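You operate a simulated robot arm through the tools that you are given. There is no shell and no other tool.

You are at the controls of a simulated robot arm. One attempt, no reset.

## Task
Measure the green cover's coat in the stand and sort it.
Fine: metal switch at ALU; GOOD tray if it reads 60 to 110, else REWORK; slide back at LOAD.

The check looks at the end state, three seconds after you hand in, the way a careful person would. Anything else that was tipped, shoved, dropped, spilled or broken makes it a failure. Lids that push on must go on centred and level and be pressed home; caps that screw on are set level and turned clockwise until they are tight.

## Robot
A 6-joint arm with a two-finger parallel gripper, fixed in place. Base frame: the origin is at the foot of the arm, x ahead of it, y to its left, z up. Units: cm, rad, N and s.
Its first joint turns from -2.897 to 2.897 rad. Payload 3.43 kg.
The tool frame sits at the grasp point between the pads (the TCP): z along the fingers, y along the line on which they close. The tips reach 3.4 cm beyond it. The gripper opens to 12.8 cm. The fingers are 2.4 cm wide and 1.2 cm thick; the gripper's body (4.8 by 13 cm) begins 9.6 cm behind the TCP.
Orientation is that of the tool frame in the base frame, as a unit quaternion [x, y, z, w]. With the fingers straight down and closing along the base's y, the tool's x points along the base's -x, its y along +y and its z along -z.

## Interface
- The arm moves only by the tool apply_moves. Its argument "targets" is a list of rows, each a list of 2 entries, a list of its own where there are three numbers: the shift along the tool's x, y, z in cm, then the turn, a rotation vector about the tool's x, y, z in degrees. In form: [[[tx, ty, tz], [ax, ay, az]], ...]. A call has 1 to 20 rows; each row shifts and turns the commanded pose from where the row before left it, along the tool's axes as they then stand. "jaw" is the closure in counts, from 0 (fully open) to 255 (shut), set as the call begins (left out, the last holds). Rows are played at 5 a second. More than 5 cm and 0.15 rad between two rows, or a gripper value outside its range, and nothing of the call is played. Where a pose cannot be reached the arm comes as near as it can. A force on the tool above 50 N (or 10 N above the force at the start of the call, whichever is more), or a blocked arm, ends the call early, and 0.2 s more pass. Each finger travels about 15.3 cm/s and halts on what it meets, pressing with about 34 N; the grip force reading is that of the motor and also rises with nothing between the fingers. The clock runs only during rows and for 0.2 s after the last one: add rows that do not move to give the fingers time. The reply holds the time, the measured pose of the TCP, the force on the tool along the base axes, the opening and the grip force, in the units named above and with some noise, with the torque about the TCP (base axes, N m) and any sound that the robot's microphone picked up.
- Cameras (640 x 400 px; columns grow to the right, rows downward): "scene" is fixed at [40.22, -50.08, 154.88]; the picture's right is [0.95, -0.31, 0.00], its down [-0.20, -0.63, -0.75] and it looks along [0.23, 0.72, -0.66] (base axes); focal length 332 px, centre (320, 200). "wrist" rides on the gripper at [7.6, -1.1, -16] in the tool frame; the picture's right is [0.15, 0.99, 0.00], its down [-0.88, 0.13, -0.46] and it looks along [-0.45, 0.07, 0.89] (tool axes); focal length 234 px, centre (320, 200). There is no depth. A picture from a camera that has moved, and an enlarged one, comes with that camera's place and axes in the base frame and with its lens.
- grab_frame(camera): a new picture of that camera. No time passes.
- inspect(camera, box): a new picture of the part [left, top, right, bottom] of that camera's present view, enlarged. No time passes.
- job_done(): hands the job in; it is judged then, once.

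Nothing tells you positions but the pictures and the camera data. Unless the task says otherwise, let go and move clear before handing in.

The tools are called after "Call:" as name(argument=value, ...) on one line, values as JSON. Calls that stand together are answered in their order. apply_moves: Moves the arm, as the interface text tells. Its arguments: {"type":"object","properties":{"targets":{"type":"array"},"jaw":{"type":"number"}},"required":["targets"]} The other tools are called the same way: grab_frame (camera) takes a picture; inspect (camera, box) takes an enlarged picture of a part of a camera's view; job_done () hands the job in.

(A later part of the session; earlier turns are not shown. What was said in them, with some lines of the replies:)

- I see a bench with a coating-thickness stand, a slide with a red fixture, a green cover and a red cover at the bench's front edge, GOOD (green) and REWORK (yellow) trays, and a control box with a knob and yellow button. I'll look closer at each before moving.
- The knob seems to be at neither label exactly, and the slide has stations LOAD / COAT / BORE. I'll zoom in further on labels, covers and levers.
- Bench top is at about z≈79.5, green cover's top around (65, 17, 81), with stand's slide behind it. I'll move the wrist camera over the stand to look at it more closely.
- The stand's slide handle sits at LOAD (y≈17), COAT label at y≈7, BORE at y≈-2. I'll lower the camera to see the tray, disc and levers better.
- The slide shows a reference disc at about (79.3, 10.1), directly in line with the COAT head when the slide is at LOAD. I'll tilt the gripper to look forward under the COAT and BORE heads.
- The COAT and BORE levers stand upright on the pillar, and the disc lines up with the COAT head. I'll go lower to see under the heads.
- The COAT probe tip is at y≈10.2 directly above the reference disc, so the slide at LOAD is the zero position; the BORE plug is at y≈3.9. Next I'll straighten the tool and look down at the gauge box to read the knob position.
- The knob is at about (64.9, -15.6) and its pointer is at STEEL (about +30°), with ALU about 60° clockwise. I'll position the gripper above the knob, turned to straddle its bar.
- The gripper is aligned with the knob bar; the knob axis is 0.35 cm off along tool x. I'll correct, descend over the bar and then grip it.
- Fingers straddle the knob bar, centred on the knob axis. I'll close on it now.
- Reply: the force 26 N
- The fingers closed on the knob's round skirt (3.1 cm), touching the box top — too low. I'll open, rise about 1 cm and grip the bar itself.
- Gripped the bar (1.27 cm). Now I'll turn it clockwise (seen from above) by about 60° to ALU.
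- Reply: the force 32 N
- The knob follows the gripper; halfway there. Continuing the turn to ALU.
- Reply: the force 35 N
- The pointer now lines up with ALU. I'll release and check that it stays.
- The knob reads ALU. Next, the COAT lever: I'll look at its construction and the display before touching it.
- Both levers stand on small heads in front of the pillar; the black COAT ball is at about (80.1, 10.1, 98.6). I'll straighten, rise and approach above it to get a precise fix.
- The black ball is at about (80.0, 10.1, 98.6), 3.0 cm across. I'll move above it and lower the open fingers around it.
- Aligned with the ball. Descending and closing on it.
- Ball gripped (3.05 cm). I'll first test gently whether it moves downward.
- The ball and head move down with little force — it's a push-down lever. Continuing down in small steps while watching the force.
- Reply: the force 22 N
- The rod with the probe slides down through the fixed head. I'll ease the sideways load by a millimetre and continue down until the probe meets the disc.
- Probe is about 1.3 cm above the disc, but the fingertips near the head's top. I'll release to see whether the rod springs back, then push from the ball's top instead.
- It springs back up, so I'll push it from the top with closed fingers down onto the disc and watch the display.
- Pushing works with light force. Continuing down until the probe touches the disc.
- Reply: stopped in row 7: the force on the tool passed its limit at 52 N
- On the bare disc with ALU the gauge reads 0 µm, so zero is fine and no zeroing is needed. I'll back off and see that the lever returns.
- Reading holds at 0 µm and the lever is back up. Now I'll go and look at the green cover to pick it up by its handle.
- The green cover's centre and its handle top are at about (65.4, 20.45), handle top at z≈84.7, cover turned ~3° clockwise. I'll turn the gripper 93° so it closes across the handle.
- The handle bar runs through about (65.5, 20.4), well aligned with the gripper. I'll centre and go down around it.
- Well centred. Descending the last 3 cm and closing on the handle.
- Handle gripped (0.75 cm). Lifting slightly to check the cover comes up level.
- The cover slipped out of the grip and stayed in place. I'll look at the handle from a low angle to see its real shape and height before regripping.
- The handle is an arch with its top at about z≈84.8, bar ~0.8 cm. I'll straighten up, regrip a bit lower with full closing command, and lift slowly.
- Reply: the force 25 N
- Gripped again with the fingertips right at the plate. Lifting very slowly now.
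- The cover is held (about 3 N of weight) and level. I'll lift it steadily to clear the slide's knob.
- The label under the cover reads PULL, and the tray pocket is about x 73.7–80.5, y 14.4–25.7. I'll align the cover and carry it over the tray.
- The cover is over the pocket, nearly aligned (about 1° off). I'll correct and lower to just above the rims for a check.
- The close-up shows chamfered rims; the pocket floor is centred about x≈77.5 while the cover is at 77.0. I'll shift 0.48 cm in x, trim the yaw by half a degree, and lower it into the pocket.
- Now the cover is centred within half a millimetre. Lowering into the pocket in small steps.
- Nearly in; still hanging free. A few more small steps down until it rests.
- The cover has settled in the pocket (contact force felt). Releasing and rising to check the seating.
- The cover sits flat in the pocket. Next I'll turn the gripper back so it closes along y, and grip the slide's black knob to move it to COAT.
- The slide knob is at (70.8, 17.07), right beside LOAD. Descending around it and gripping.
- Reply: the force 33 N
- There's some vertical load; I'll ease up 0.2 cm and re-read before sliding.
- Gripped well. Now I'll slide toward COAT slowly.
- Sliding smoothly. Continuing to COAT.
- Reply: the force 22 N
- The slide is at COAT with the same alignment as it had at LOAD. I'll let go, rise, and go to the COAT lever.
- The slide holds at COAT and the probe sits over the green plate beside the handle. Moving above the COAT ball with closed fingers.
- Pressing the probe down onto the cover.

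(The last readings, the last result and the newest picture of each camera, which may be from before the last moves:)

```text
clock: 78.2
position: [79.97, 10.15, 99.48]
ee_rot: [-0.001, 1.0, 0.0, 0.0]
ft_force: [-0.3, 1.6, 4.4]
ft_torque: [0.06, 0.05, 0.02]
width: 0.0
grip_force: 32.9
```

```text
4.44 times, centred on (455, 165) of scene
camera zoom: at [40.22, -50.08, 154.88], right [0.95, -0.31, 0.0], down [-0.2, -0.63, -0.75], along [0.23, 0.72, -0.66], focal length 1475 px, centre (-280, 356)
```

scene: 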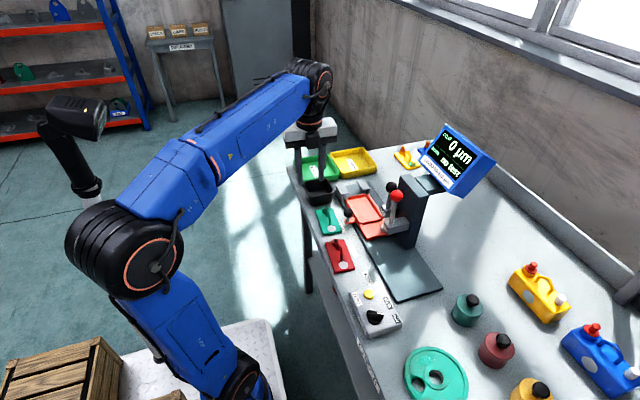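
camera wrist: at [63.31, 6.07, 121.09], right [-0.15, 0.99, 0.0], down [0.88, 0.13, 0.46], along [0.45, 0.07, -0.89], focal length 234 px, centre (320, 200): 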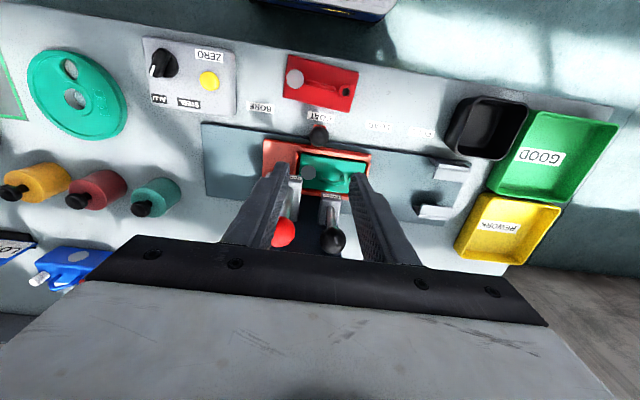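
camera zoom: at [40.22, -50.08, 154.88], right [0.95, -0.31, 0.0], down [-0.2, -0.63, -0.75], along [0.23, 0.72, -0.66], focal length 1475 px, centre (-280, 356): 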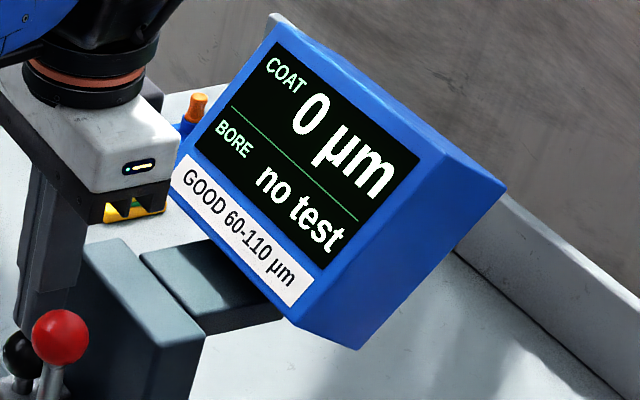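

Not in contact yet; still showing the old 0. Continuing down in small steps.

Call:
apply_moves(targets=[[[0, 0, 0.15], [0, 0, 0]], [[0, 0, 0.15], [0, 0, 0]], [[0, 0, 0.15], [0, 0, 0]], [[0, 0, 0.15], [0, 0, 0]], [[0, 0, 0], [0, 0, 0]]])

Call:
inspect(camera="scene", box=[410, 120, 500, 210])

Call:
inspect(camera="scene", box=[380, 190, 420, 240])

```text
clock: 79.0
position: [79.89, 10.17, 99.35]
ee_rot: [-0.001, 1.0, 0.001, 0.005]
ft_force: [-3.4, 2.9, 13.8]
ft_torque: [0.08, 0.17, 0.0]
width: 0.01
grip_force: 33.0
stopped in row 4: the force on the tool passed its limit at 55 N (the readings are from after the stop); the commanded pose is now the measured one
```

```text
4.44 times, centred on (455, 165) of scene
camera zoom: at [40.22, -50.08, 154.88], right [0.95, -0.31, 0.0], down [-0.2, -0.63, -0.75], along [0.23, 0.72, -0.66], focal length 1475 px, centre (-280, 356)
```

zoom: 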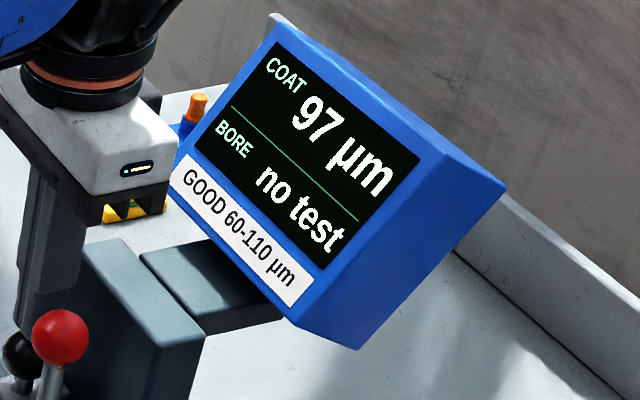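

```text
8.00 times, centred on (400, 215) of scene
camera zoom: at [40.22, -50.08, 154.88], right [0.95, -0.31, 0.0], down [-0.2, -0.63, -0.75], along [0.23, 0.72, -0.66], focal length 2656 px, centre (-320, 80)
```

zoom: 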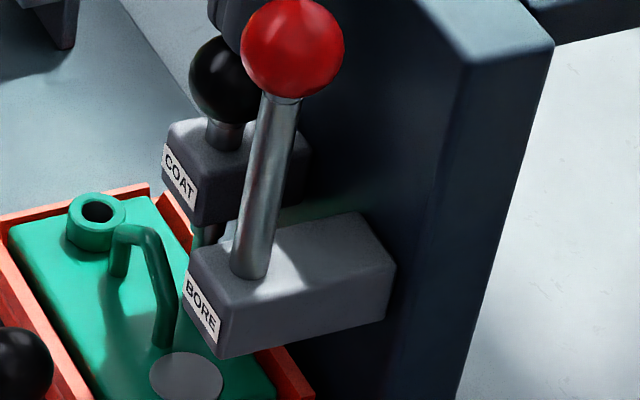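

The reading is 97 µm — within 60–110, so the cover goes to the GOOD tray. First I'll release the probe and let the lever return.

Call:
apply_moves(targets=[[[0, 0, -1.5], [0, 0, 0]], [[0, 0, -4], [0, 0, 0]], [[0, 0, -4.3], [0, 0, 0]], [[0, 0, 0], [0, 0, 0]]])

Call:
inspect(camera="scene", box=[340, 130, 500, 250])

```text
clock: 80.0
position: [79.82, 10.02, 109.0]
ee_rot: [-0.001, 1.0, 0.002, 0.003]
ft_force: [0.0, 0.3, -0.2]
ft_torque: [0.03, -0.01, -0.01]
width: 0.0
grip_force: 33.1
```

```text
3.33 times, centred on (420, 190) of scene
camera zoom: at [40.22, -50.08, 154.88], right [0.95, -0.31, 0.0], down [-0.2, -0.63, -0.75], along [0.23, 0.72, -0.66], focal length 1107 px, centre (-13, 233)
```

zoom: 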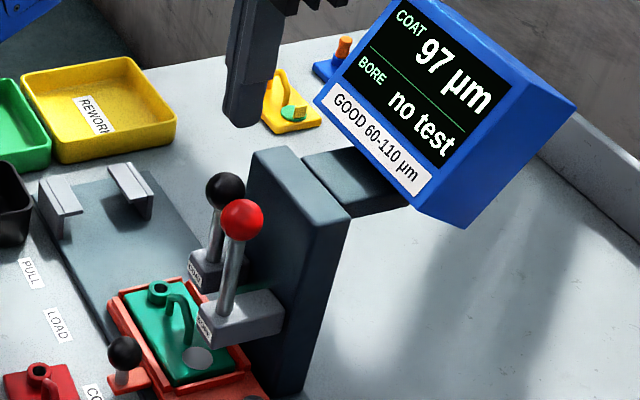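

Lever is back up. Moving to the slide knob at COAT to bring the slide back to LOAD.

Call:
apply_moves(targets=[[[3, -1.0, 0], [0, 0, 0]], [[3, -1.0, 0], [0, 0, 0]], [[3, -0.95, 0], [0, 0, 0]], [[0, 0, 0], [0, 0, 0]]])

Call:
apply_moves(targets=[[[0, 0, 4], [0, 0, 0]], [[0, 0, 4], [0, 0, 0]], [[0, 0, 4], [0, 0, 0]], [[0, 0, 0], [0, 0, 0]]], jaw=150)

Call:
inspect(camera="wrist", box=[260, 120, 380, 210])

```text
clock: 81.0
position: [70.84, 7.16, 108.97]
ee_rot: [-0.001, 1.0, 0.002, 0.003]
ft_force: [0.3, 0.5, -0.7]
ft_torque: [-0.02, 0.03, -0.01]
width: 0.0
grip_force: 33.0
```

```text
clock: 82.0
position: [71.03, 7.0, 96.8]
ee_rot: [-0.001, 1.0, 0.002, 0.003]
ft_force: [0.4, -0.2, -0.7]
ft_torque: [0.04, -0.01, 0.01]
width: 5.28
grip_force: 0.0
```

```text
4.44 times, centred on (320, 165) of wrist
camera zoom: at [63.32, 5.92, 112.73], right [-0.15, 0.99, 0.0], down [0.88, 0.13, 0.46], along [0.46, 0.07, -0.89], focal length 1041 px, centre (320, 356)
```

zoom: 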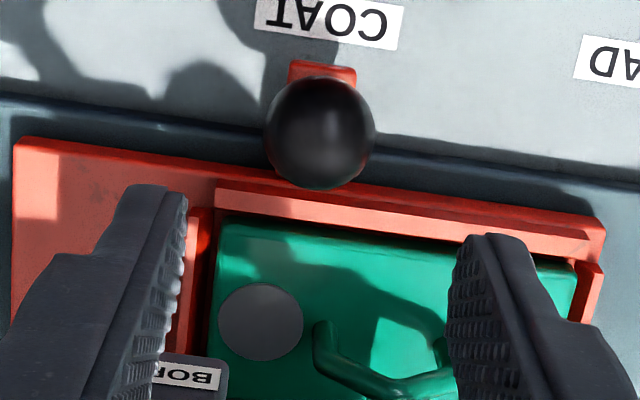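

Call:
apply_moves(targets=[[[0.22, 0.05, 3], [0, 0, 0]], [[0, 0, 3], [0, 0, 0]], [[0, 0, 2.3], [0, 0, 0]], [[0, 0, 1.7], [0, 0, 0]], [[0, 0, 0], [0, 0, 0]]])

Call:
apply_moves(targets=[[[0, 0, 0], [0, 0, 0]], [[0, 0, 0], [0, 0, 0]], [[0, 0, 0], [0, 0, 0]]], jaw=225)

Call:
inspect(camera="wrist", box=[260, 120, 380, 210])

```text
clock: 83.2
position: [71.01, 7.13, 86.88]
ee_rot: [-0.001, 1.0, 0.003, 0.003]
ft_force: [-0.2, -0.5, -0.1]
ft_torque: [0.0, -0.01, 0.02]
width: 5.26
grip_force: 0.0
```

```text
clock: 84.0
position: [71.08, 7.04, 86.83]
ee_rot: [-0.001, 1.0, 0.001, 0.004]
ft_force: [-0.9, -4.5, -2.6]
ft_torque: [-0.06, -0.17, -0.05]
width: 2.94
grip_force: 45.1
```

```text
4.44 times, centred on (320, 165) of wrist
camera zoom: at [63.33, 6.05, 102.86], right [-0.15, 0.99, 0.0], down [0.88, 0.13, 0.46], along [0.46, 0.07, -0.89], focal length 1041 px, centre (320, 356)
```

zoom: 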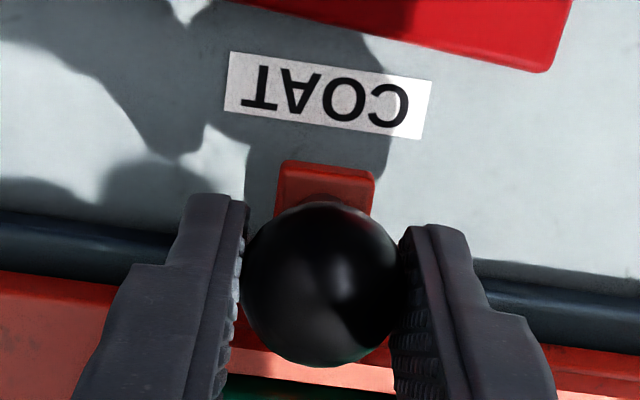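

Gripped. Sliding back to LOAD (about +10 cm in y).

Call:
apply_moves(targets=[[[0, 0.4, 0], [0, 0, 0]], [[0, 0.6, 0], [0, 0, 0]], [[0, 0.6, 0], [0, 0, 0]], [[0, 0.6, 0], [0, 0, 0]], [[0, 0.6, 0], [0, 0, 0]], [[0, 0.6, 0], [0, 0, 0]], [[0, 0.6, 0], [0, 0, 0]], [[0, 0.6, 0], [0, 0, 0]], [[0, 0.6, 0], [0, 0, 0]], [[0, 0.6, 0], [0, 0, 0]], [[0, 0.6, 0], [0, 0, 0]], [[0, 0.6, 0], [0, 0, 0]], [[0, 0.6, 0], [0, 0, 0]], [[0, 0.6, 0], [0, 0, 0]], [[0, 0.6, 0], [0, 0, 0]], [[0, 0.6, 0], [0, 0, 0]], [[0, 0.6, 0], [0, 0, 0]], [[0, 0, 0], [0, 0, 0]]])

Call:
inspect(camera="wrist", box=[260, 120, 380, 210])

Call:
inspect(camera="scene", box=[320, 180, 420, 260])

```text
clock: 87.8
position: [70.9, 17.25, 86.96]
ee_rot: [-0.001, 1.0, 0.002, 0.003]
ft_force: [30.0, -4.2, -2.6]
ft_torque: [-0.11, -0.27, -0.03]
width: 2.95
grip_force: 45.0
```

```text
4.44 times, centred on (320, 165) of wrist
camera zoom: at [63.21, 16.18, 102.9], right [-0.15, 0.99, 0.0], down [0.88, 0.13, 0.46], along [0.46, 0.07, -0.89], focal length 1041 px, centre (320, 356)
```

zoom: 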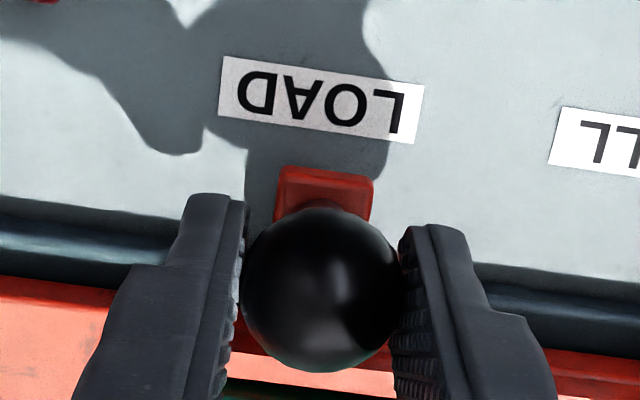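

```text
5.00 times, centred on (370, 220) of scene
camera zoom: at [40.22, -50.08, 154.88], right [0.95, -0.31, 0.0], down [-0.2, -0.63, -0.75], along [0.23, 0.72, -0.66], focal length 1660 px, centre (70, 100)
```

zoom: 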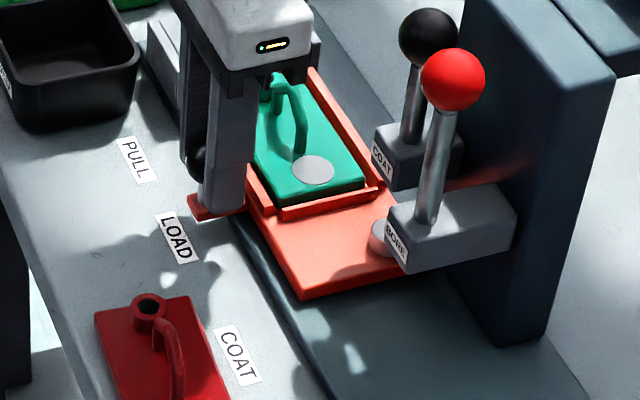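

Slightly (≈1.5 mm) past the original spot; nudging back.

Call:
apply_moves(targets=[[[0, -0.17, 0], [0, 0, 0]], [[0, 0, 0], [0, 0, 0]]])

Call:
inspect(camera="wrist", box=[260, 120, 380, 210])

```text
clock: 88.4
position: [70.91, 17.15, 86.94]
ee_rot: [-0.001, 1.0, 0.001, 0.004]
ft_force: [31.7, -1.6, -4.6]
ft_torque: [0.04, -0.51, 0.0]
width: 2.93
grip_force: 45.1
```

```text
4.44 times, centred on (320, 165) of wrist
camera zoom: at [63.2, 15.98, 102.9], right [-0.15, 0.99, 0.0], down [0.88, 0.13, 0.46], along [0.46, 0.07, -0.89], focal length 1041 px, centre (320, 356)
```

zoom: 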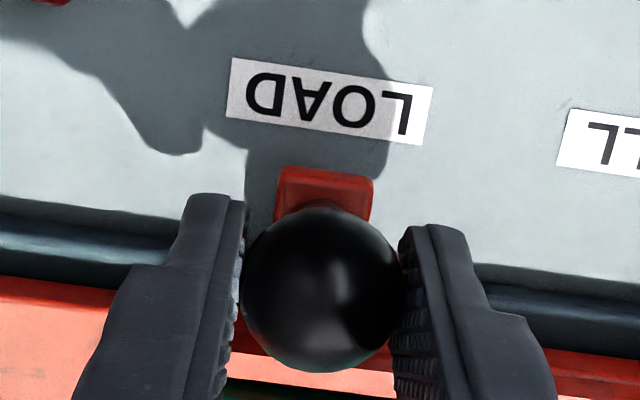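

Slide is back at LOAD with its original alignment. Releasing, rising, and turning the gripper to pick the cover by its handle again.

Call:
apply_moves(targets=[[[0, 0, 0], [0, 0, 0]], [[0, 0, 0], [0, 0, 0]], [[0, 0, -2], [0, 0, 0]], [[0, 0, -4], [0, 0, 0]], [[0, 0, -4.5], [0, 0, 0]], [[-2.1, 1, 0], [0, 0, 0]], [[-2.1, 1, 0], [0, 0, 0]], [[-2.1, 0.9, 0], [0, 0, 0]], [[0, 0, 0], [0, 0, 0]]], jaw=150)

Call:
apply_moves(targets=[[[0, 0, 0], [0, 0, 8.2]], [[0, 0, 0], [0, 0, 8.2]], [[0, 0, 0], [0, 0, 8.2]], [[0, 0, 0], [0, 0, 8.2]], [[0, 0, 0], [0, 0, 8.2]], [[0, 0, 0], [0, 0, 8.2]], [[0, 0, 0], [0, 0, 8.2]], [[0, 0, 0], [0, 0, 8.2]], [[0, 0, 0], [0, 0, 8.2]], [[0, 0, 0], [0, 0, 8.2]], [[0, 0, 0], [0, 0, 8.2]], [[0, 0, 0], [0, 0, 0]]])

Call:
grab_frame(camera="wrist")

Call:
inspect(camera="wrist", box=[260, 90, 380, 220])

Call:
inspect(camera="scene", box=[320, 180, 420, 260])

```text
clock: 90.4
position: [77.01, 20.01, 97.66]
ee_rot: [-0.001, 1.0, 0.001, 0.004]
ft_force: [0.3, 0.4, 1.1]
ft_torque: [-0.03, 0.0, -0.01]
width: 5.3
grip_force: 0.0
```

```text
clock: 93.0
position: [77.0, 19.96, 97.47]
ee_rot: [0.708, 0.706, 0.004, 0.001]
ft_force: [-0.4, 0.2, -0.8]
ft_torque: [-0.02, 0.0, 0.02]
width: 5.26
grip_force: 0.0
```

```text
taken
camera wrist: at [75.79, 27.59, 113.56], right [0.99, 0.14, 0.01], down [0.12, -0.88, 0.45], along [0.07, -0.45, -0.89], focal length 234 px, centre (320, 200)
```

wrist: 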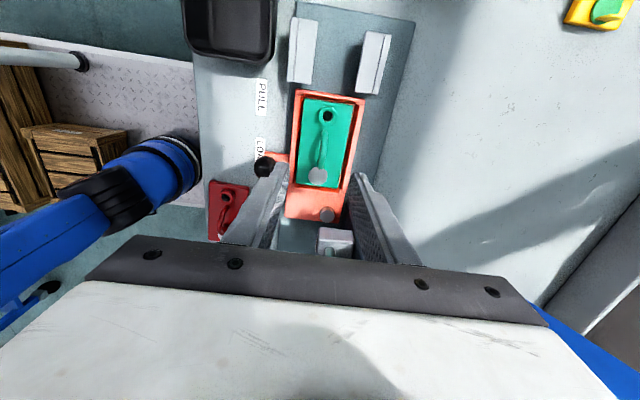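

```text
3.08 times, centred on (320, 155) of wrist
camera zoom: at [75.79, 27.59, 113.56], right [0.99, 0.14, 0.01], down [0.12, -0.88, 0.45], along [0.07, -0.45, -0.89], focal length 720 px, centre (320, 338)
```

zoom: 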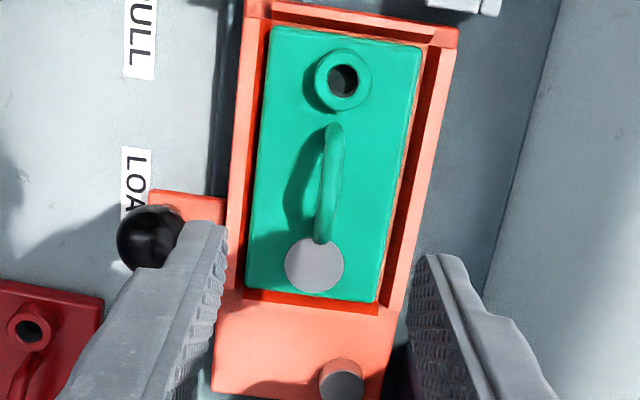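

```text
5.00 times, centred on (370, 220) of scene
camera zoom: at [40.22, -50.08, 154.88], right [0.95, -0.31, 0.0], down [-0.2, -0.63, -0.75], along [0.23, 0.72, -0.66], focal length 1660 px, centre (70, 100)
```

zoom: 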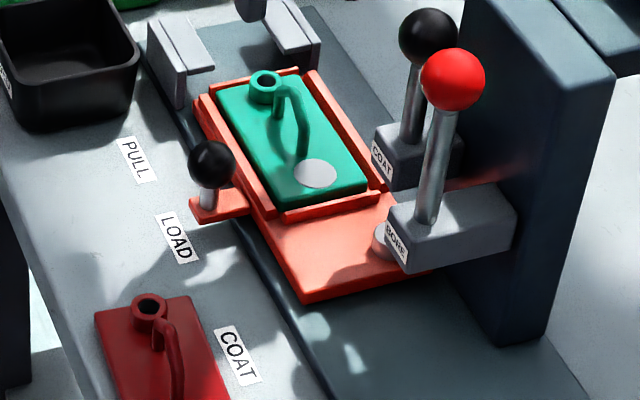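

Handle in the pocket is at about (77.35, 20.0). Centring and descending on it.

Call:
apply_moves(targets=[[[0.06, 0.36, 0], [0, 0, 0]], [[0, 0, 4], [0, 0, 0]], [[0, 0, 3], [0, 0, 0]], [[0, 0, 0], [0, 0, 0]]], jaw=190)

Call:
inspect(camera="wrist", box=[260, 120, 380, 210])

```text
clock: 94.0
position: [77.53, 20.32, 90.56]
ee_rot: [0.708, 0.707, 0.004, 0.001]
ft_force: [-0.6, -0.6, 0.3]
ft_torque: [0.02, 0.02, 0.06]
width: 3.26
grip_force: 0.1
```

```text
4.44 times, centred on (320, 165) of wrist
camera zoom: at [76.34, 27.82, 106.51], right [0.99, 0.14, 0.01], down [0.13, -0.88, 0.45], along [0.07, -0.45, -0.89], focal length 1041 px, centre (320, 356)
```

zoom: 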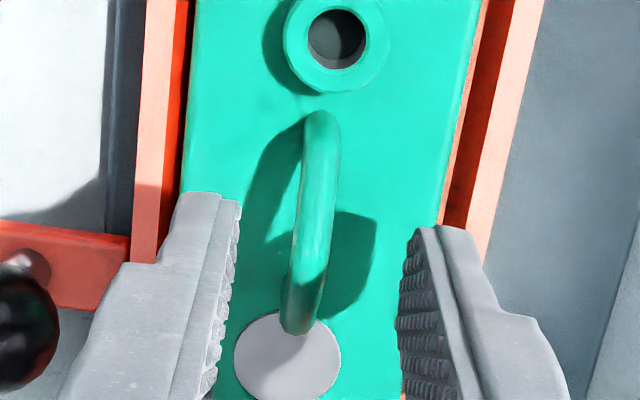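

Call:
apply_moves(targets=[[[-0.2, -0.15, 0], [0, 0, 0]], [[0, 0, 1.6], [0, 0, 0]], [[0, 0, 1.4], [0, 0, 0]], [[0, 0, 0], [0, 0, 0]]])

Call:
inspect(camera="wrist", box=[260, 120, 380, 210])

```text
clock: 95.0
position: [77.43, 19.95, 87.58]
ee_rot: [0.708, 0.707, 0.003, 0.001]
ft_force: [0.0, -0.2, -0.1]
ft_torque: [0.01, 0.02, 0.0]
width: 3.29
grip_force: 0.2
```

```text
4.44 times, centred on (320, 165) of wrist
camera zoom: at [76.17, 27.54, 103.51], right [0.99, 0.14, 0.01], down [0.13, -0.88, 0.45], along [0.07, -0.45, -0.89], focal length 1041 px, centre (320, 356)
```

zoom: 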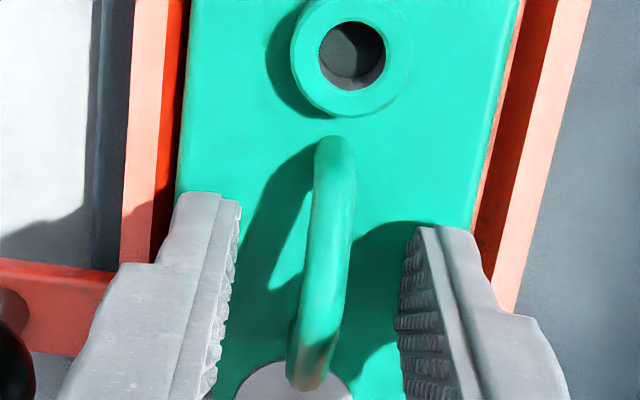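

Call:
apply_moves(targets=[[[0, 0, 0.2], [0, 0, 0]], [[0, 0, 0.1], [0, 0, 0]], [[0, 0, 0], [0, 0, 0]]])

Call:
apply_moves(targets=[[[0, 0, 0], [0, 0, 0]], [[0, 0, 0], [0, 0, 0]], [[0, 0, 0], [0, 0, 0]], [[0, 0, 0], [0, 0, 0]]], jaw=255)

Call:
apply_moves(targets=[[[0, 0, -0.1], [0, 0, 0]], [[0, 0, -0.15], [0, 0, 0]], [[0, 0, -0.2], [0, 0, 0]], [[0, 0, -0.2], [0, 0, 0]], [[0, 0, -0.2], [0, 0, 0]], [[0, 0, 0], [0, 0, 0]]])

Call:
inspect(camera="scene", box=[320, 170, 420, 250])

Call:
inspect(camera="wrist", box=[260, 120, 380, 210])

```text
clock: 95.8
position: [77.38, 19.89, 87.29]
ee_rot: [0.708, 0.707, 0.003, 0.0]
ft_force: [-0.3, -0.4, 0.0]
ft_torque: [-0.01, 0.01, -0.02]
width: 3.21
grip_force: 0.0
```

```text
clock: 96.8
position: [77.35, 19.93, 87.32]
ee_rot: [0.708, 0.707, 0.004, 0.001]
ft_force: [1.6, -0.4, -1.0]
ft_torque: [0.02, 0.05, 0.01]
width: 0.74
grip_force: 33.7
```

```text
clock: 98.2
position: [77.34, 19.92, 88.28]
ee_rot: [0.708, 0.706, 0.004, 0.001]
ft_force: [0.4, 0.5, -2.4]
ft_torque: [-0.02, 0.01, -0.01]
width: 0.75
grip_force: 34.2
```

```text
5.00 times, centred on (370, 210) of scene
camera zoom: at [40.22, -50.08, 154.88], right [0.95, -0.31, 0.0], down [-0.2, -0.63, -0.75], along [0.23, 0.72, -0.66], focal length 1660 px, centre (70, 150)
```

zoom: 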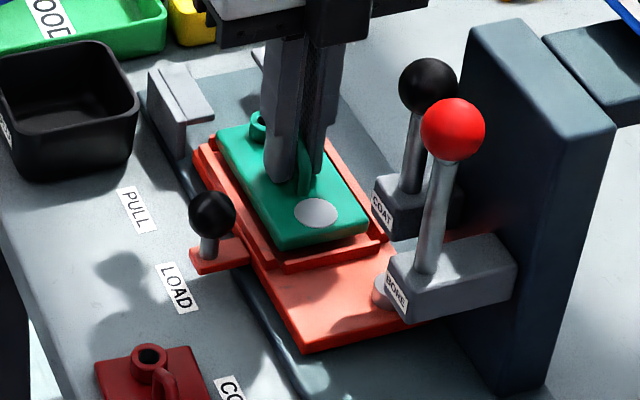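

```text
4.44 times, centred on (320, 165) of wrist
camera zoom: at [76.09, 27.51, 104.21], right [0.99, 0.14, 0.01], down [0.13, -0.88, 0.45], along [0.07, -0.45, -0.89], focal length 1041 px, centre (320, 356)
```

zoom: 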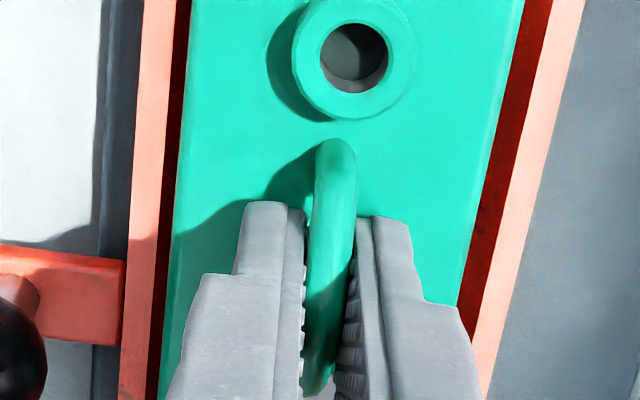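

The cover is held and lifted out of the pocket. I'll raise it well clear and carry it toward the GOOD tray.

Call:
apply_moves(targets=[[[0, 0, -0.5], [0, 0, 0]], [[0, 0, -0.8], [0, 0, 0]], [[0, 0, -0.9], [0, 0, 0]], [[0, 0, -0.9], [0, 0, 0]], [[0, 0, -0.9], [0, 0, 0]], [[0, 0, -0.9], [0, 0, 0]], [[0, 0, -0.9], [0, 0, 0]], [[0, 0, -0.9], [0, 0, 0]], [[0, 0, -0.9], [0, 0, 0]], [[0, 0, -0.9], [0, 0, 0]], [[0, 0, -0.9], [0, 0, 0]], [[0, 0, -0.9], [0, 0, 0]], [[0, 0, -0.5], [0, 0, 0]], [[0, 0, 0], [0, 0, 0]]])

Call:
apply_moves(targets=[[[0.6, -0.2, 0], [0, 0, 0]], [[1.2, -0.36, 0], [0, 0, 0]], [[1.2, -0.36, 0], [0, 0, 0]], [[1.2, -0.36, 0], [0, 0, 0]], [[1.2, -0.36, 0], [0, 0, 0]], [[1.2, -0.36, 0], [0, 0, 0]], [[1.2, -0.36, 0], [0, 0, 0]], [[1.2, -0.36, 0], [0, 0, 0]], [[1.2, -0.36, 0], [0, 0, 0]], [[1.2, -0.36, 0], [0, 0, 0]], [[1.2, -0.36, 0], [0, 0, 0]], [[1.2, -0.36, 0], [0, 0, 0]], [[1.2, -0.36, 0], [0, 0, 0]], [[1.2, -0.36, 0], [0, 0, 0]], [[1.2, -0.36, 0], [0, 0, 0]], [[1.2, -0.36, 0], [0, 0, 0]], [[0.6, -0.2, 0], [0, 0, 0]], [[0, 0, 0], [0, 0, 0]]])

Call:
grab_frame(camera="wrist")

Call:
inspect(camera="scene", box=[270, 100, 400, 230])

```text
clock: 101.2
position: [77.22, 19.76, 99.0]
ee_rot: [0.707, 0.707, 0.004, 0.001]
ft_force: [0.1, -0.2, -3.2]
ft_torque: [0.01, -0.02, 0.0]
width: 0.75
grip_force: 34.7
```

```text
clock: 105.0
position: [71.54, 38.98, 99.06]
ee_rot: [0.707, 0.707, 0.004, 0.002]
ft_force: [0.4, -0.1, -2.4]
ft_torque: [-0.01, 0.0, 0.03]
width: 0.76
grip_force: 33.8
```

```text
taken
camera wrist: at [70.35, 46.69, 114.99], right [0.99, 0.14, 0.01], down [0.13, -0.88, 0.45], along [0.07, -0.45, -0.89], focal length 234 px, centre (320, 200)
```

wrist: 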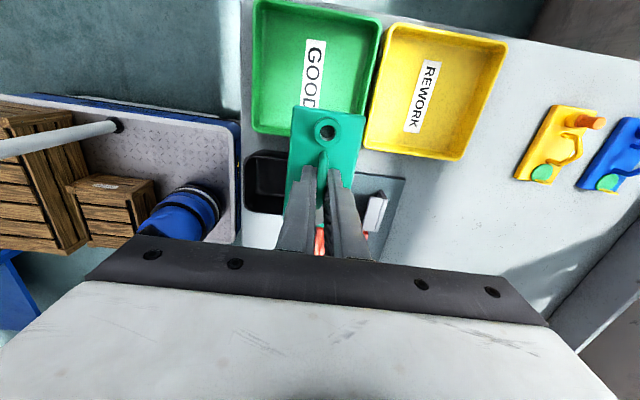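

```text
3.08 times, centred on (335, 165) of scene
camera zoom: at [40.22, -50.08, 154.88], right [0.95, -0.31, 0.0], down [-0.2, -0.63, -0.75], along [0.23, 0.72, -0.66], focal length 1022 px, centre (274, 308)
```

zoom: 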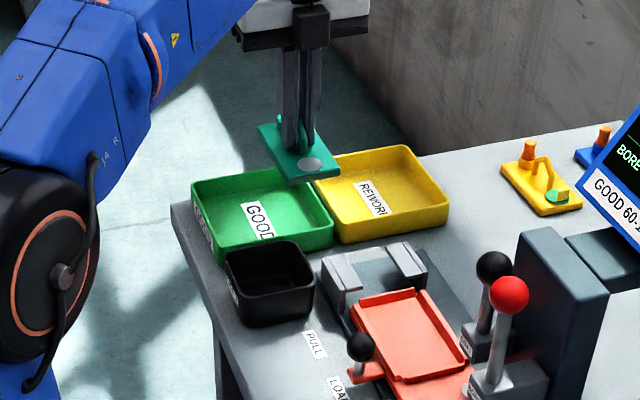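

GOOD tray spans about x 62.5–76.5, y 39.2–53; centre (69.5, 46.1). Moving over its centre.

Call:
apply_moves(targets=[[[0.7, -0.2, 0], [0, 0, 0]], [[1.2, -0.36, 0], [0, 0, 0]], [[1.2, -0.36, 0], [0, 0, 0]], [[1.2, -0.36, 0], [0, 0, 0]], [[1.2, -0.36, 0], [0, 0, 0]], [[1.0, -0.3, 0], [0, 0, 0]], [[0.6, -0.1, 0], [0, 0, 0]], [[0, 0, 0], [0, 0, 0]]])

Call:
grab_frame(camera="wrist")

Call:
inspect(camera="scene", box=[270, 100, 400, 230])

```text
clock: 106.8
position: [69.41, 46.19, 98.95]
ee_rot: [0.708, 0.707, 0.003, 0.001]
ft_force: [0.4, 0.5, -2.9]
ft_torque: [0.0, -0.02, 0.01]
width: 0.77
grip_force: 34.1
```

```text
taken
camera wrist: at [68.22, 53.77, 115.01], right [0.99, 0.14, 0.01], down [0.13, -0.88, 0.45], along [0.07, -0.45, -0.89], focal length 234 px, centre (320, 200)
```

wrist: 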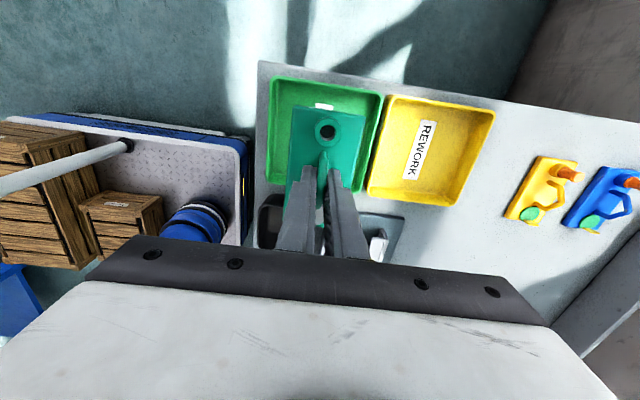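

```text
3.08 times, centred on (335, 165) of scene
camera zoom: at [40.22, -50.08, 154.88], right [0.95, -0.31, 0.0], down [-0.2, -0.63, -0.75], along [0.23, 0.72, -0.66], focal length 1022 px, centre (274, 308)
```

zoom: 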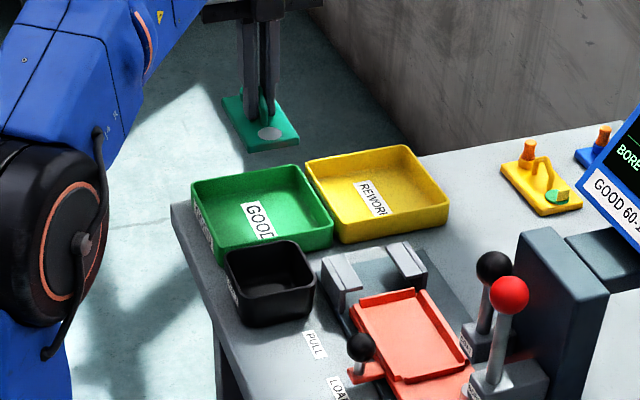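

The cover is centred over the GOOD tray. Lowering it in.

Call:
apply_moves(targets=[[[0, 0, 0.5], [0, 0, 0]], [[0, 0, 1], [0, 0, 0]], [[0, 0, 1], [0, 0, 0]], [[0, 0, 1], [0, 0, 0]], [[0, 0, 1], [0, 0, 0]], [[0, 0, 1], [0, 0, 0]], [[0, 0, 1], [0, 0, 0]], [[0, 0, 1], [0, 0, 0]], [[0, 0, 1], [0, 0, 0]], [[0, 0, 0.5], [0, 0, 0]], [[0, 0, 0], [0, 0, 0]]])

Call:
grab_frame(camera="wrist")

Call:
inspect(camera="scene", box=[270, 120, 370, 220])

Call:
inspect(camera="wrist", box=[240, 60, 400, 220])

```text
clock: 109.2
position: [69.5, 46.18, 89.84]
ee_rot: [0.707, 0.707, 0.004, 0.002]
ft_force: [-0.3, -0.1, -2.6]
ft_torque: [0.0, 0.01, 0.02]
width: 0.76
grip_force: 33.9
```

```text
taken
camera wrist: at [68.32, 53.76, 105.88], right [0.99, 0.14, 0.01], down [0.13, -0.88, 0.45], along [0.07, -0.45, -0.89], focal length 234 px, centre (320, 200)
```

wrist: 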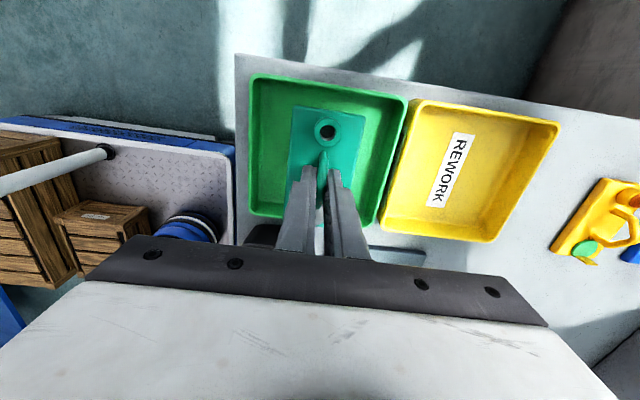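

```text
4.00 times, centred on (320, 170) of scene
camera zoom: at [40.22, -50.08, 154.88], right [0.95, -0.31, 0.0], down [-0.2, -0.63, -0.75], along [0.23, 0.72, -0.66], focal length 1328 px, centre (320, 320)
```

zoom: 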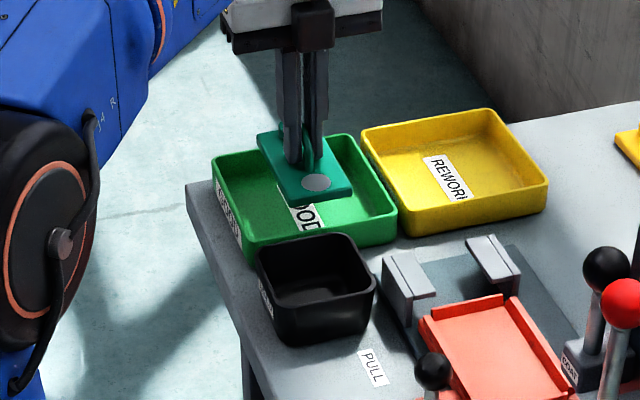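

```text
2.50 times, centred on (320, 140) of wrist
camera zoom: at [68.32, 53.76, 105.88], right [0.99, 0.14, 0.01], down [0.13, -0.88, 0.45], along [0.07, -0.45, -0.89], focal length 585 px, centre (320, 350)
```

zoom: 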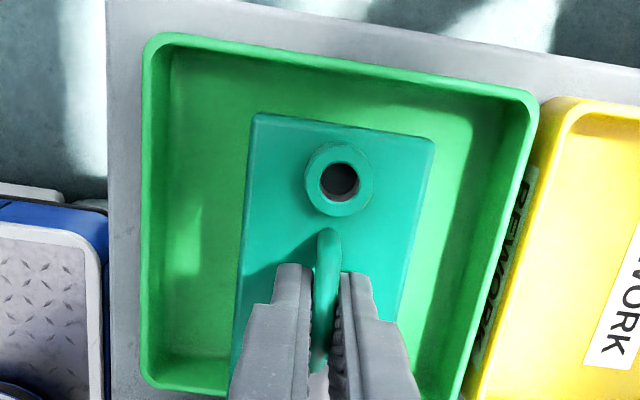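

Good clearance all round. Lowering further until it touches the tray floor.

Call:
apply_moves(targets=[[[-0.05, 0, 0.6], [0, 0, 0]], [[-0.05, 0, 0.6], [0, 0, 0]], [[-0.05, 0, 0.6], [0, 0, 0]], [[0, 0, 0.6], [0, 0, 0]], [[0, 0, 0.5], [0, 0, 0]], [[0, 0, 0.4], [0, 0, 0]], [[0, 0, 0.3], [0, 0, 0]], [[0, 0, 0], [0, 0, 0]]])

Call:
inspect(camera="scene", box=[270, 120, 370, 220])

Call:
inspect(camera="wrist", box=[240, 60, 400, 220])

```text
clock: 111.0
position: [69.54, 46.08, 86.38]
ee_rot: [0.708, 0.706, 0.003, 0.001]
ft_force: [-0.3, -0.1, -3.0]
ft_torque: [-0.03, -0.01, 0.03]
width: 0.75
grip_force: 34.1
```

```text
4.00 times, centred on (320, 170) of scene
camera zoom: at [40.22, -50.08, 154.88], right [0.95, -0.31, 0.0], down [-0.2, -0.63, -0.75], along [0.23, 0.72, -0.66], focal length 1328 px, centre (320, 320)
```

zoom: 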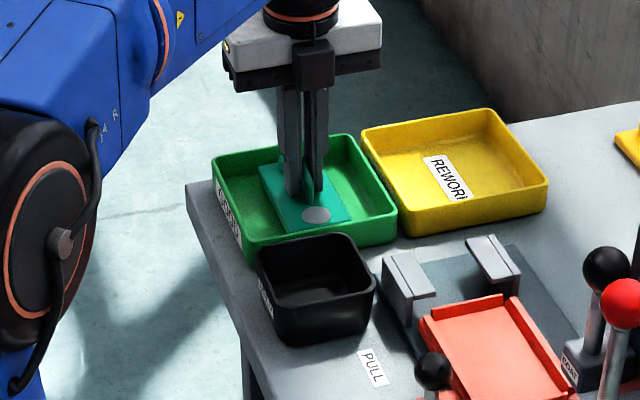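

```text
2.50 times, centred on (320, 140) of wrist
camera zoom: at [68.31, 53.69, 102.31], right [0.99, 0.14, 0.01], down [0.13, -0.88, 0.45], along [0.07, -0.45, -0.89], focal length 585 px, centre (320, 350)
```

zoom: 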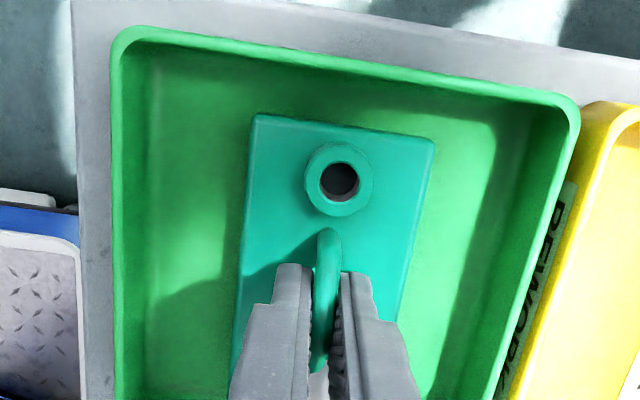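

Call:
apply_moves(targets=[[[0, 0, 0.2], [0, 0, 0]], [[0, 0, 0.2], [0, 0, 0]], [[0, 0, 0.2], [0, 0, 0]], [[0, 0, 0.15], [0, 0, 0]], [[0, 0, 0], [0, 0, 0]]])

Call:
inspect(camera="scene", box=[290, 140, 350, 200])

```text
clock: 112.2
position: [69.65, 45.97, 85.68]
ee_rot: [0.707, 0.707, 0.004, 0.001]
ft_force: [0.1, -0.6, -1.9]
ft_torque: [-0.01, 0.0, -0.02]
width: 0.77
grip_force: 33.6
```

```text
6.67 times, centred on (320, 170) of scene
camera zoom: at [40.22, -50.08, 154.88], right [0.95, -0.31, 0.0], down [-0.2, -0.63, -0.75], along [0.23, 0.72, -0.66], focal length 2213 px, centre (320, 400)
```

zoom: 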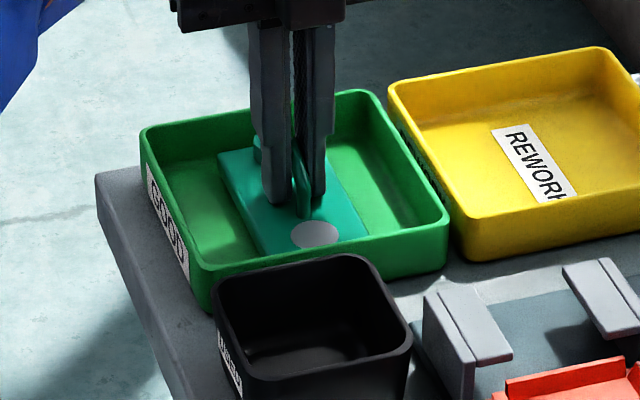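

Call:
apply_moves(targets=[[[0, 0, 0.15], [0, 0, 0]], [[0, 0, 0.15], [0, 0, 0]], [[0, 0, 0.1], [0, 0, 0]], [[0, 0, 0], [0, 0, 0]]])

Call:
inspect(camera="scene", box=[290, 140, 350, 200])

```text
clock: 113.2
position: [69.42, 46.05, 85.01]
ee_rot: [0.708, 0.706, 0.004, 0.001]
ft_force: [0.0, 0.0, -3.0]
ft_torque: [-0.03, -0.03, -0.01]
width: 0.76
grip_force: 34.4
```

```text
6.67 times, centred on (320, 170) of scene
camera zoom: at [40.22, -50.08, 154.88], right [0.95, -0.31, 0.0], down [-0.2, -0.63, -0.75], along [0.23, 0.72, -0.66], focal length 2213 px, centre (320, 400)
```

zoom: 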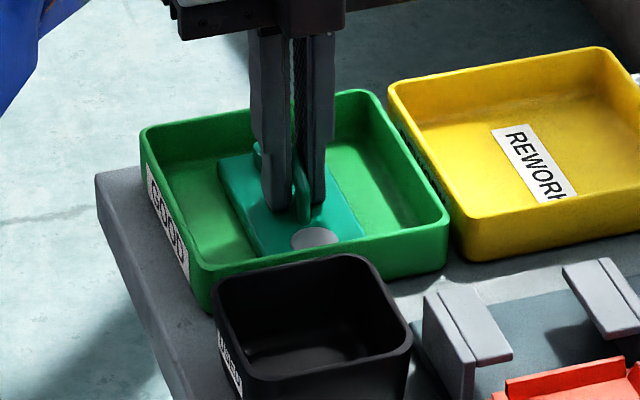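

Call:
apply_moves(targets=[[[0, 0, 0.1], [0, 0, 0]], [[0, 0, 0.1], [0, 0, 0]], [[0, 0, 0.1], [0, 0, 0]], [[0, 0, 0], [0, 0, 0]]])

Call:
inspect(camera="scene", box=[290, 140, 350, 200])

```text
clock: 114.2
position: [69.61, 46.01, 85.16]
ee_rot: [0.708, 0.707, 0.005, 0.002]
ft_force: [8.1, 4.9, 25.5]
ft_torque: [0.17, 0.12, 0.02]
width: 0.76
grip_force: 34.3
```

```text
6.67 times, centred on (320, 170) of scene
camera zoom: at [40.22, -50.08, 154.88], right [0.95, -0.31, 0.0], down [-0.2, -0.63, -0.75], along [0.23, 0.72, -0.66], focal length 2213 px, centre (320, 400)
```

zoom: 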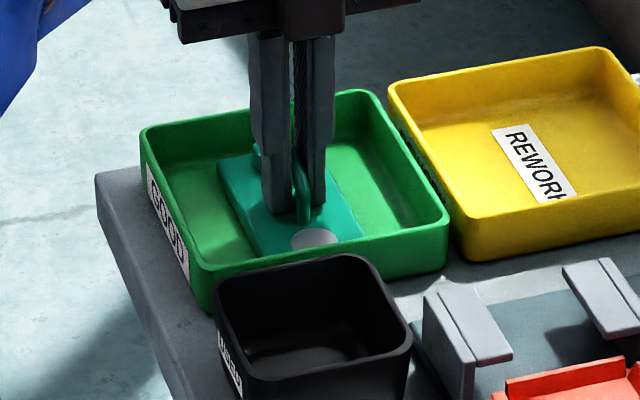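

The cover rests on the tray floor. Releasing and rising clear.

Call:
apply_moves(targets=[[[0, 0, -0.15], [0, 0, 0]], [[0, 0, 0], [0, 0, 0]]])

Call:
apply_moves(targets=[[[0, 0, 0], [0, 0, 0]], [[0, 0, 0], [0, 0, 0]], [[0, 0, 0], [0, 0, 0]]], jaw=195)

Call:
apply_moves(targets=[[[0, 0, -0.5], [0, 0, 0]], [[0, 0, -1.5], [0, 0, 0]], [[0, 0, -3], [0, 0, 0]], [[0, 0, -4], [0, 0, 0]], [[0, 0, -4], [0, 0, 0]], [[0, 0, -4], [0, 0, 0]], [[0, 0, 0], [0, 0, 0]]])

Call:
grab_frame(camera="wrist")

Call:
inspect(camera="scene", box=[290, 140, 350, 200])

Call:
grab_frame(camera="scene")

```text
clock: 114.8
position: [69.43, 45.9, 85.09]
ee_rot: [0.708, 0.706, 0.004, 0.001]
ft_force: [4.8, 1.8, 15.8]
ft_torque: [0.66, 0.1, -0.15]
width: 0.75
grip_force: 33.6
```

```text
clock: 115.6
position: [69.49, 46.01, 85.05]
ee_rot: [0.708, 0.706, 0.004, 0.0]
ft_force: [2.4, -3.2, 12.1]
ft_torque: [-0.23, 0.13, 0.07]
width: 2.86
grip_force: 0.2
```

```text
clock: 117.2
position: [69.46, 46.2, 102.1]
ee_rot: [0.708, 0.706, 0.004, 0.001]
ft_force: [0.1, -0.3, -0.7]
ft_torque: [0.0, -0.03, -0.01]
width: 3.02
grip_force: 0.0
```

```text
taken
camera wrist: at [68.25, 53.69, 118.15], right [0.99, 0.14, 0.01], down [0.13, -0.88, 0.45], along [0.07, -0.45, -0.89], focal length 234 px, centre (320, 200)
```

wrist: 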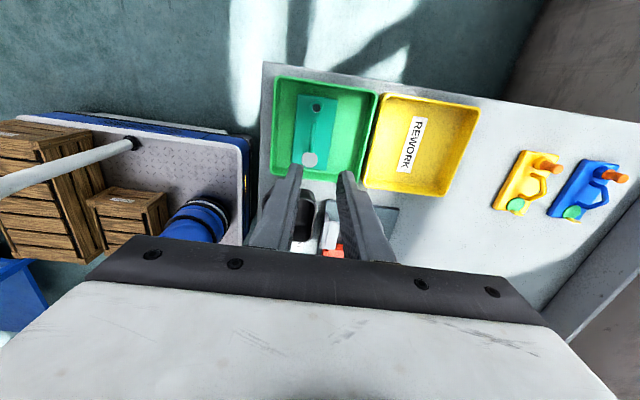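

```text
6.67 times, centred on (320, 170) of scene
camera zoom: at [40.22, -50.08, 154.88], right [0.95, -0.31, 0.0], down [-0.2, -0.63, -0.75], along [0.23, 0.72, -0.66], focal length 2213 px, centre (320, 400)
```

zoom: 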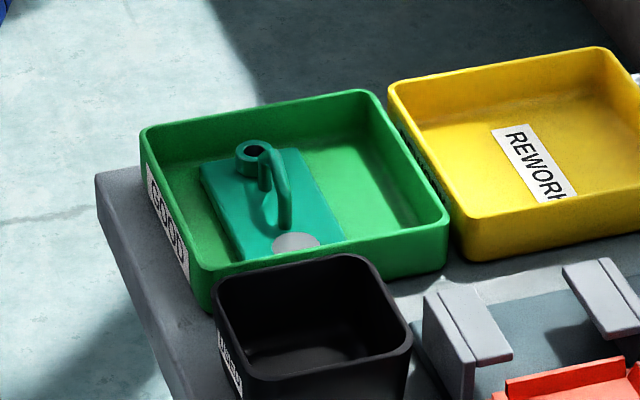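

```text
taken
```

scene: 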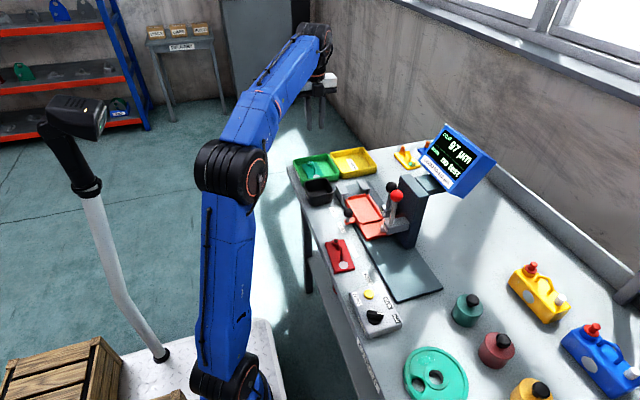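

The cover is in the GOOD tray and the display still shows 97 µm. Checking details: seating in tray, slide position, levers and knob.

Call:
inspect(camera="wrist", box=[265, 70, 385, 190])

Call:
inspect(camera="scene", box=[320, 170, 420, 250])

Call:
inspect(camera="scene", box=[330, 260, 430, 350])

Call:
inspect(camera="scene", box=[390, 120, 500, 210])

```text
3.33 times, centred on (325, 130) of wrist
camera zoom: at [68.25, 53.69, 118.15], right [0.99, 0.14, 0.01], down [0.13, -0.88, 0.45], along [0.07, -0.45, -0.89], focal length 781 px, centre (303, 433)
```

zoom: 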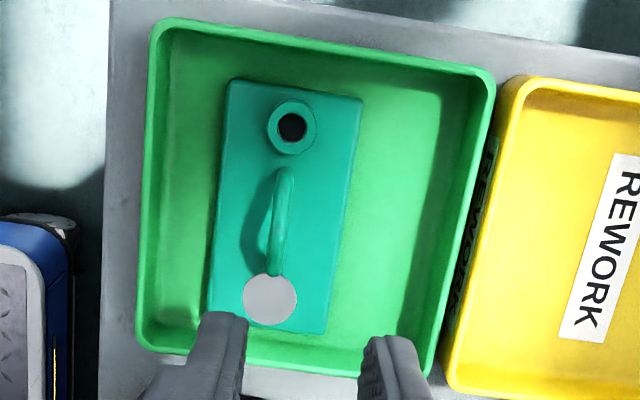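

```text
5.00 times, centred on (370, 210) of scene
camera zoom: at [40.22, -50.08, 154.88], right [0.95, -0.31, 0.0], down [-0.2, -0.63, -0.75], along [0.23, 0.72, -0.66], focal length 1660 px, centre (70, 150)
```

zoom: 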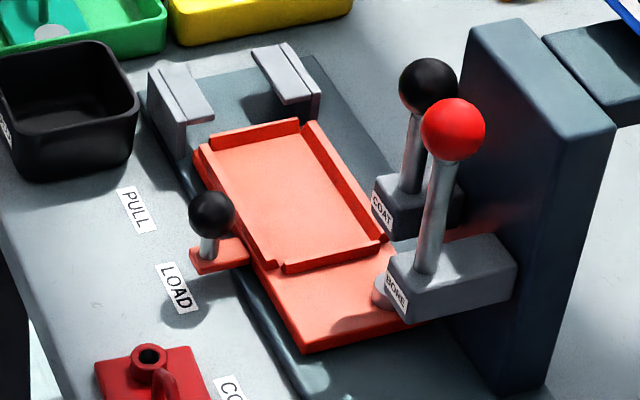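

```text
4.44 times, centred on (380, 305) of scene
camera zoom: at [40.22, -50.08, 154.88], right [0.95, -0.31, 0.0], down [-0.2, -0.63, -0.75], along [0.23, 0.72, -0.66], focal length 1475 px, centre (53, -267)
```

zoom: 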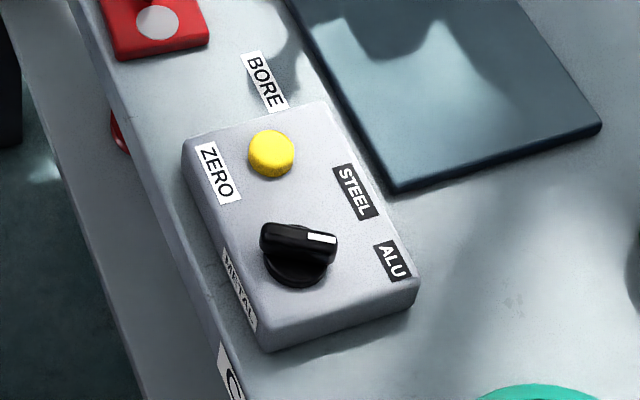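

```text
4.44 times, centred on (445, 165) of scene
camera zoom: at [40.22, -50.08, 154.88], right [0.95, -0.31, 0.0], down [-0.2, -0.63, -0.75], along [0.23, 0.72, -0.66], focal length 1475 px, centre (-236, 356)
```

zoom: 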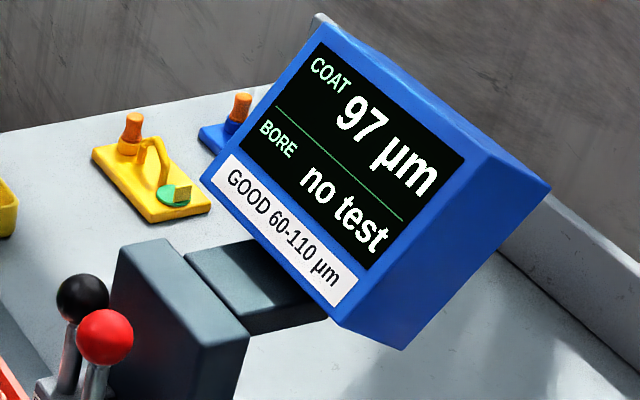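

All checks out: switch at ALU, reading 97 µm, cover flat in the GOOD tray, slide at LOAD, levers up. I'll rise a bit more to be fully clear.

Call:
apply_moves(targets=[[[0, 0, -4], [0, 0, 0]], [[0, 0, -4], [0, 0, 0]], [[0, 0, -4], [0, 0, 0]], [[0, 0, 0], [0, 0, 0]]])

Call:
grab_frame(camera="scene")

```text
clock: 118.2
position: [68.72, 45.32, 112.08]
ee_rot: [0.707, 0.707, 0.007, 0.0]
ft_force: [-0.6, 0.7, 0.1]
ft_torque: [0.02, 0.0, -0.03]
width: 3.03
grip_force: 0.1
out of reach, approached as far as the arm can: row 3
```

```text
taken
```

scene: 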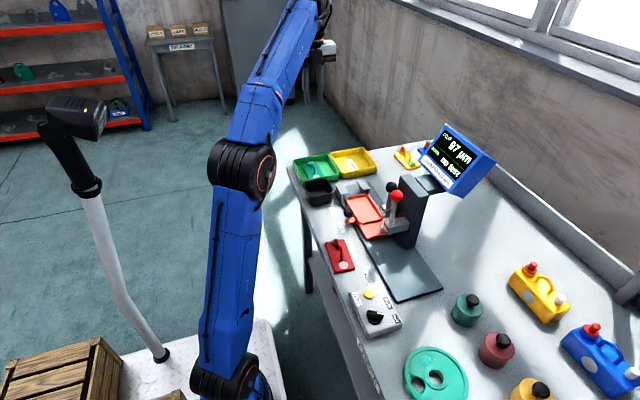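

The cover measured 97 µm and lies flat in the GOOD tray. The metal switch is at ALU, the slide is back at LOAD, both levers are up, and the arm is clear. Handing in.

Call:
job_done()

```text
The job is handed in.
```

The green cover's coat measured 97 µm, which is within 60 to 110, so I put it in the GOOD tray and handed the job in.

- **Metal switch:** I turned it from STEEL to ALU before measuring. It was still pointing at ALU at the end.
- **Zero check:** with ALU set, the gauge read 0 µm on the slide's bare disc, so I left the ZERO button alone.
- **Slide:** it is back at LOAD, lined up as it was at the start. Both levers are up.
- **Cover:** it lies flat in the GOOD tray. My first grip on its handle slipped off as I lifted, but the cover stayed where it was, and the second grip held.

In the pictures before hand-in, nothing else on the bench looked moved or tipped, and the arm was clear of everything.
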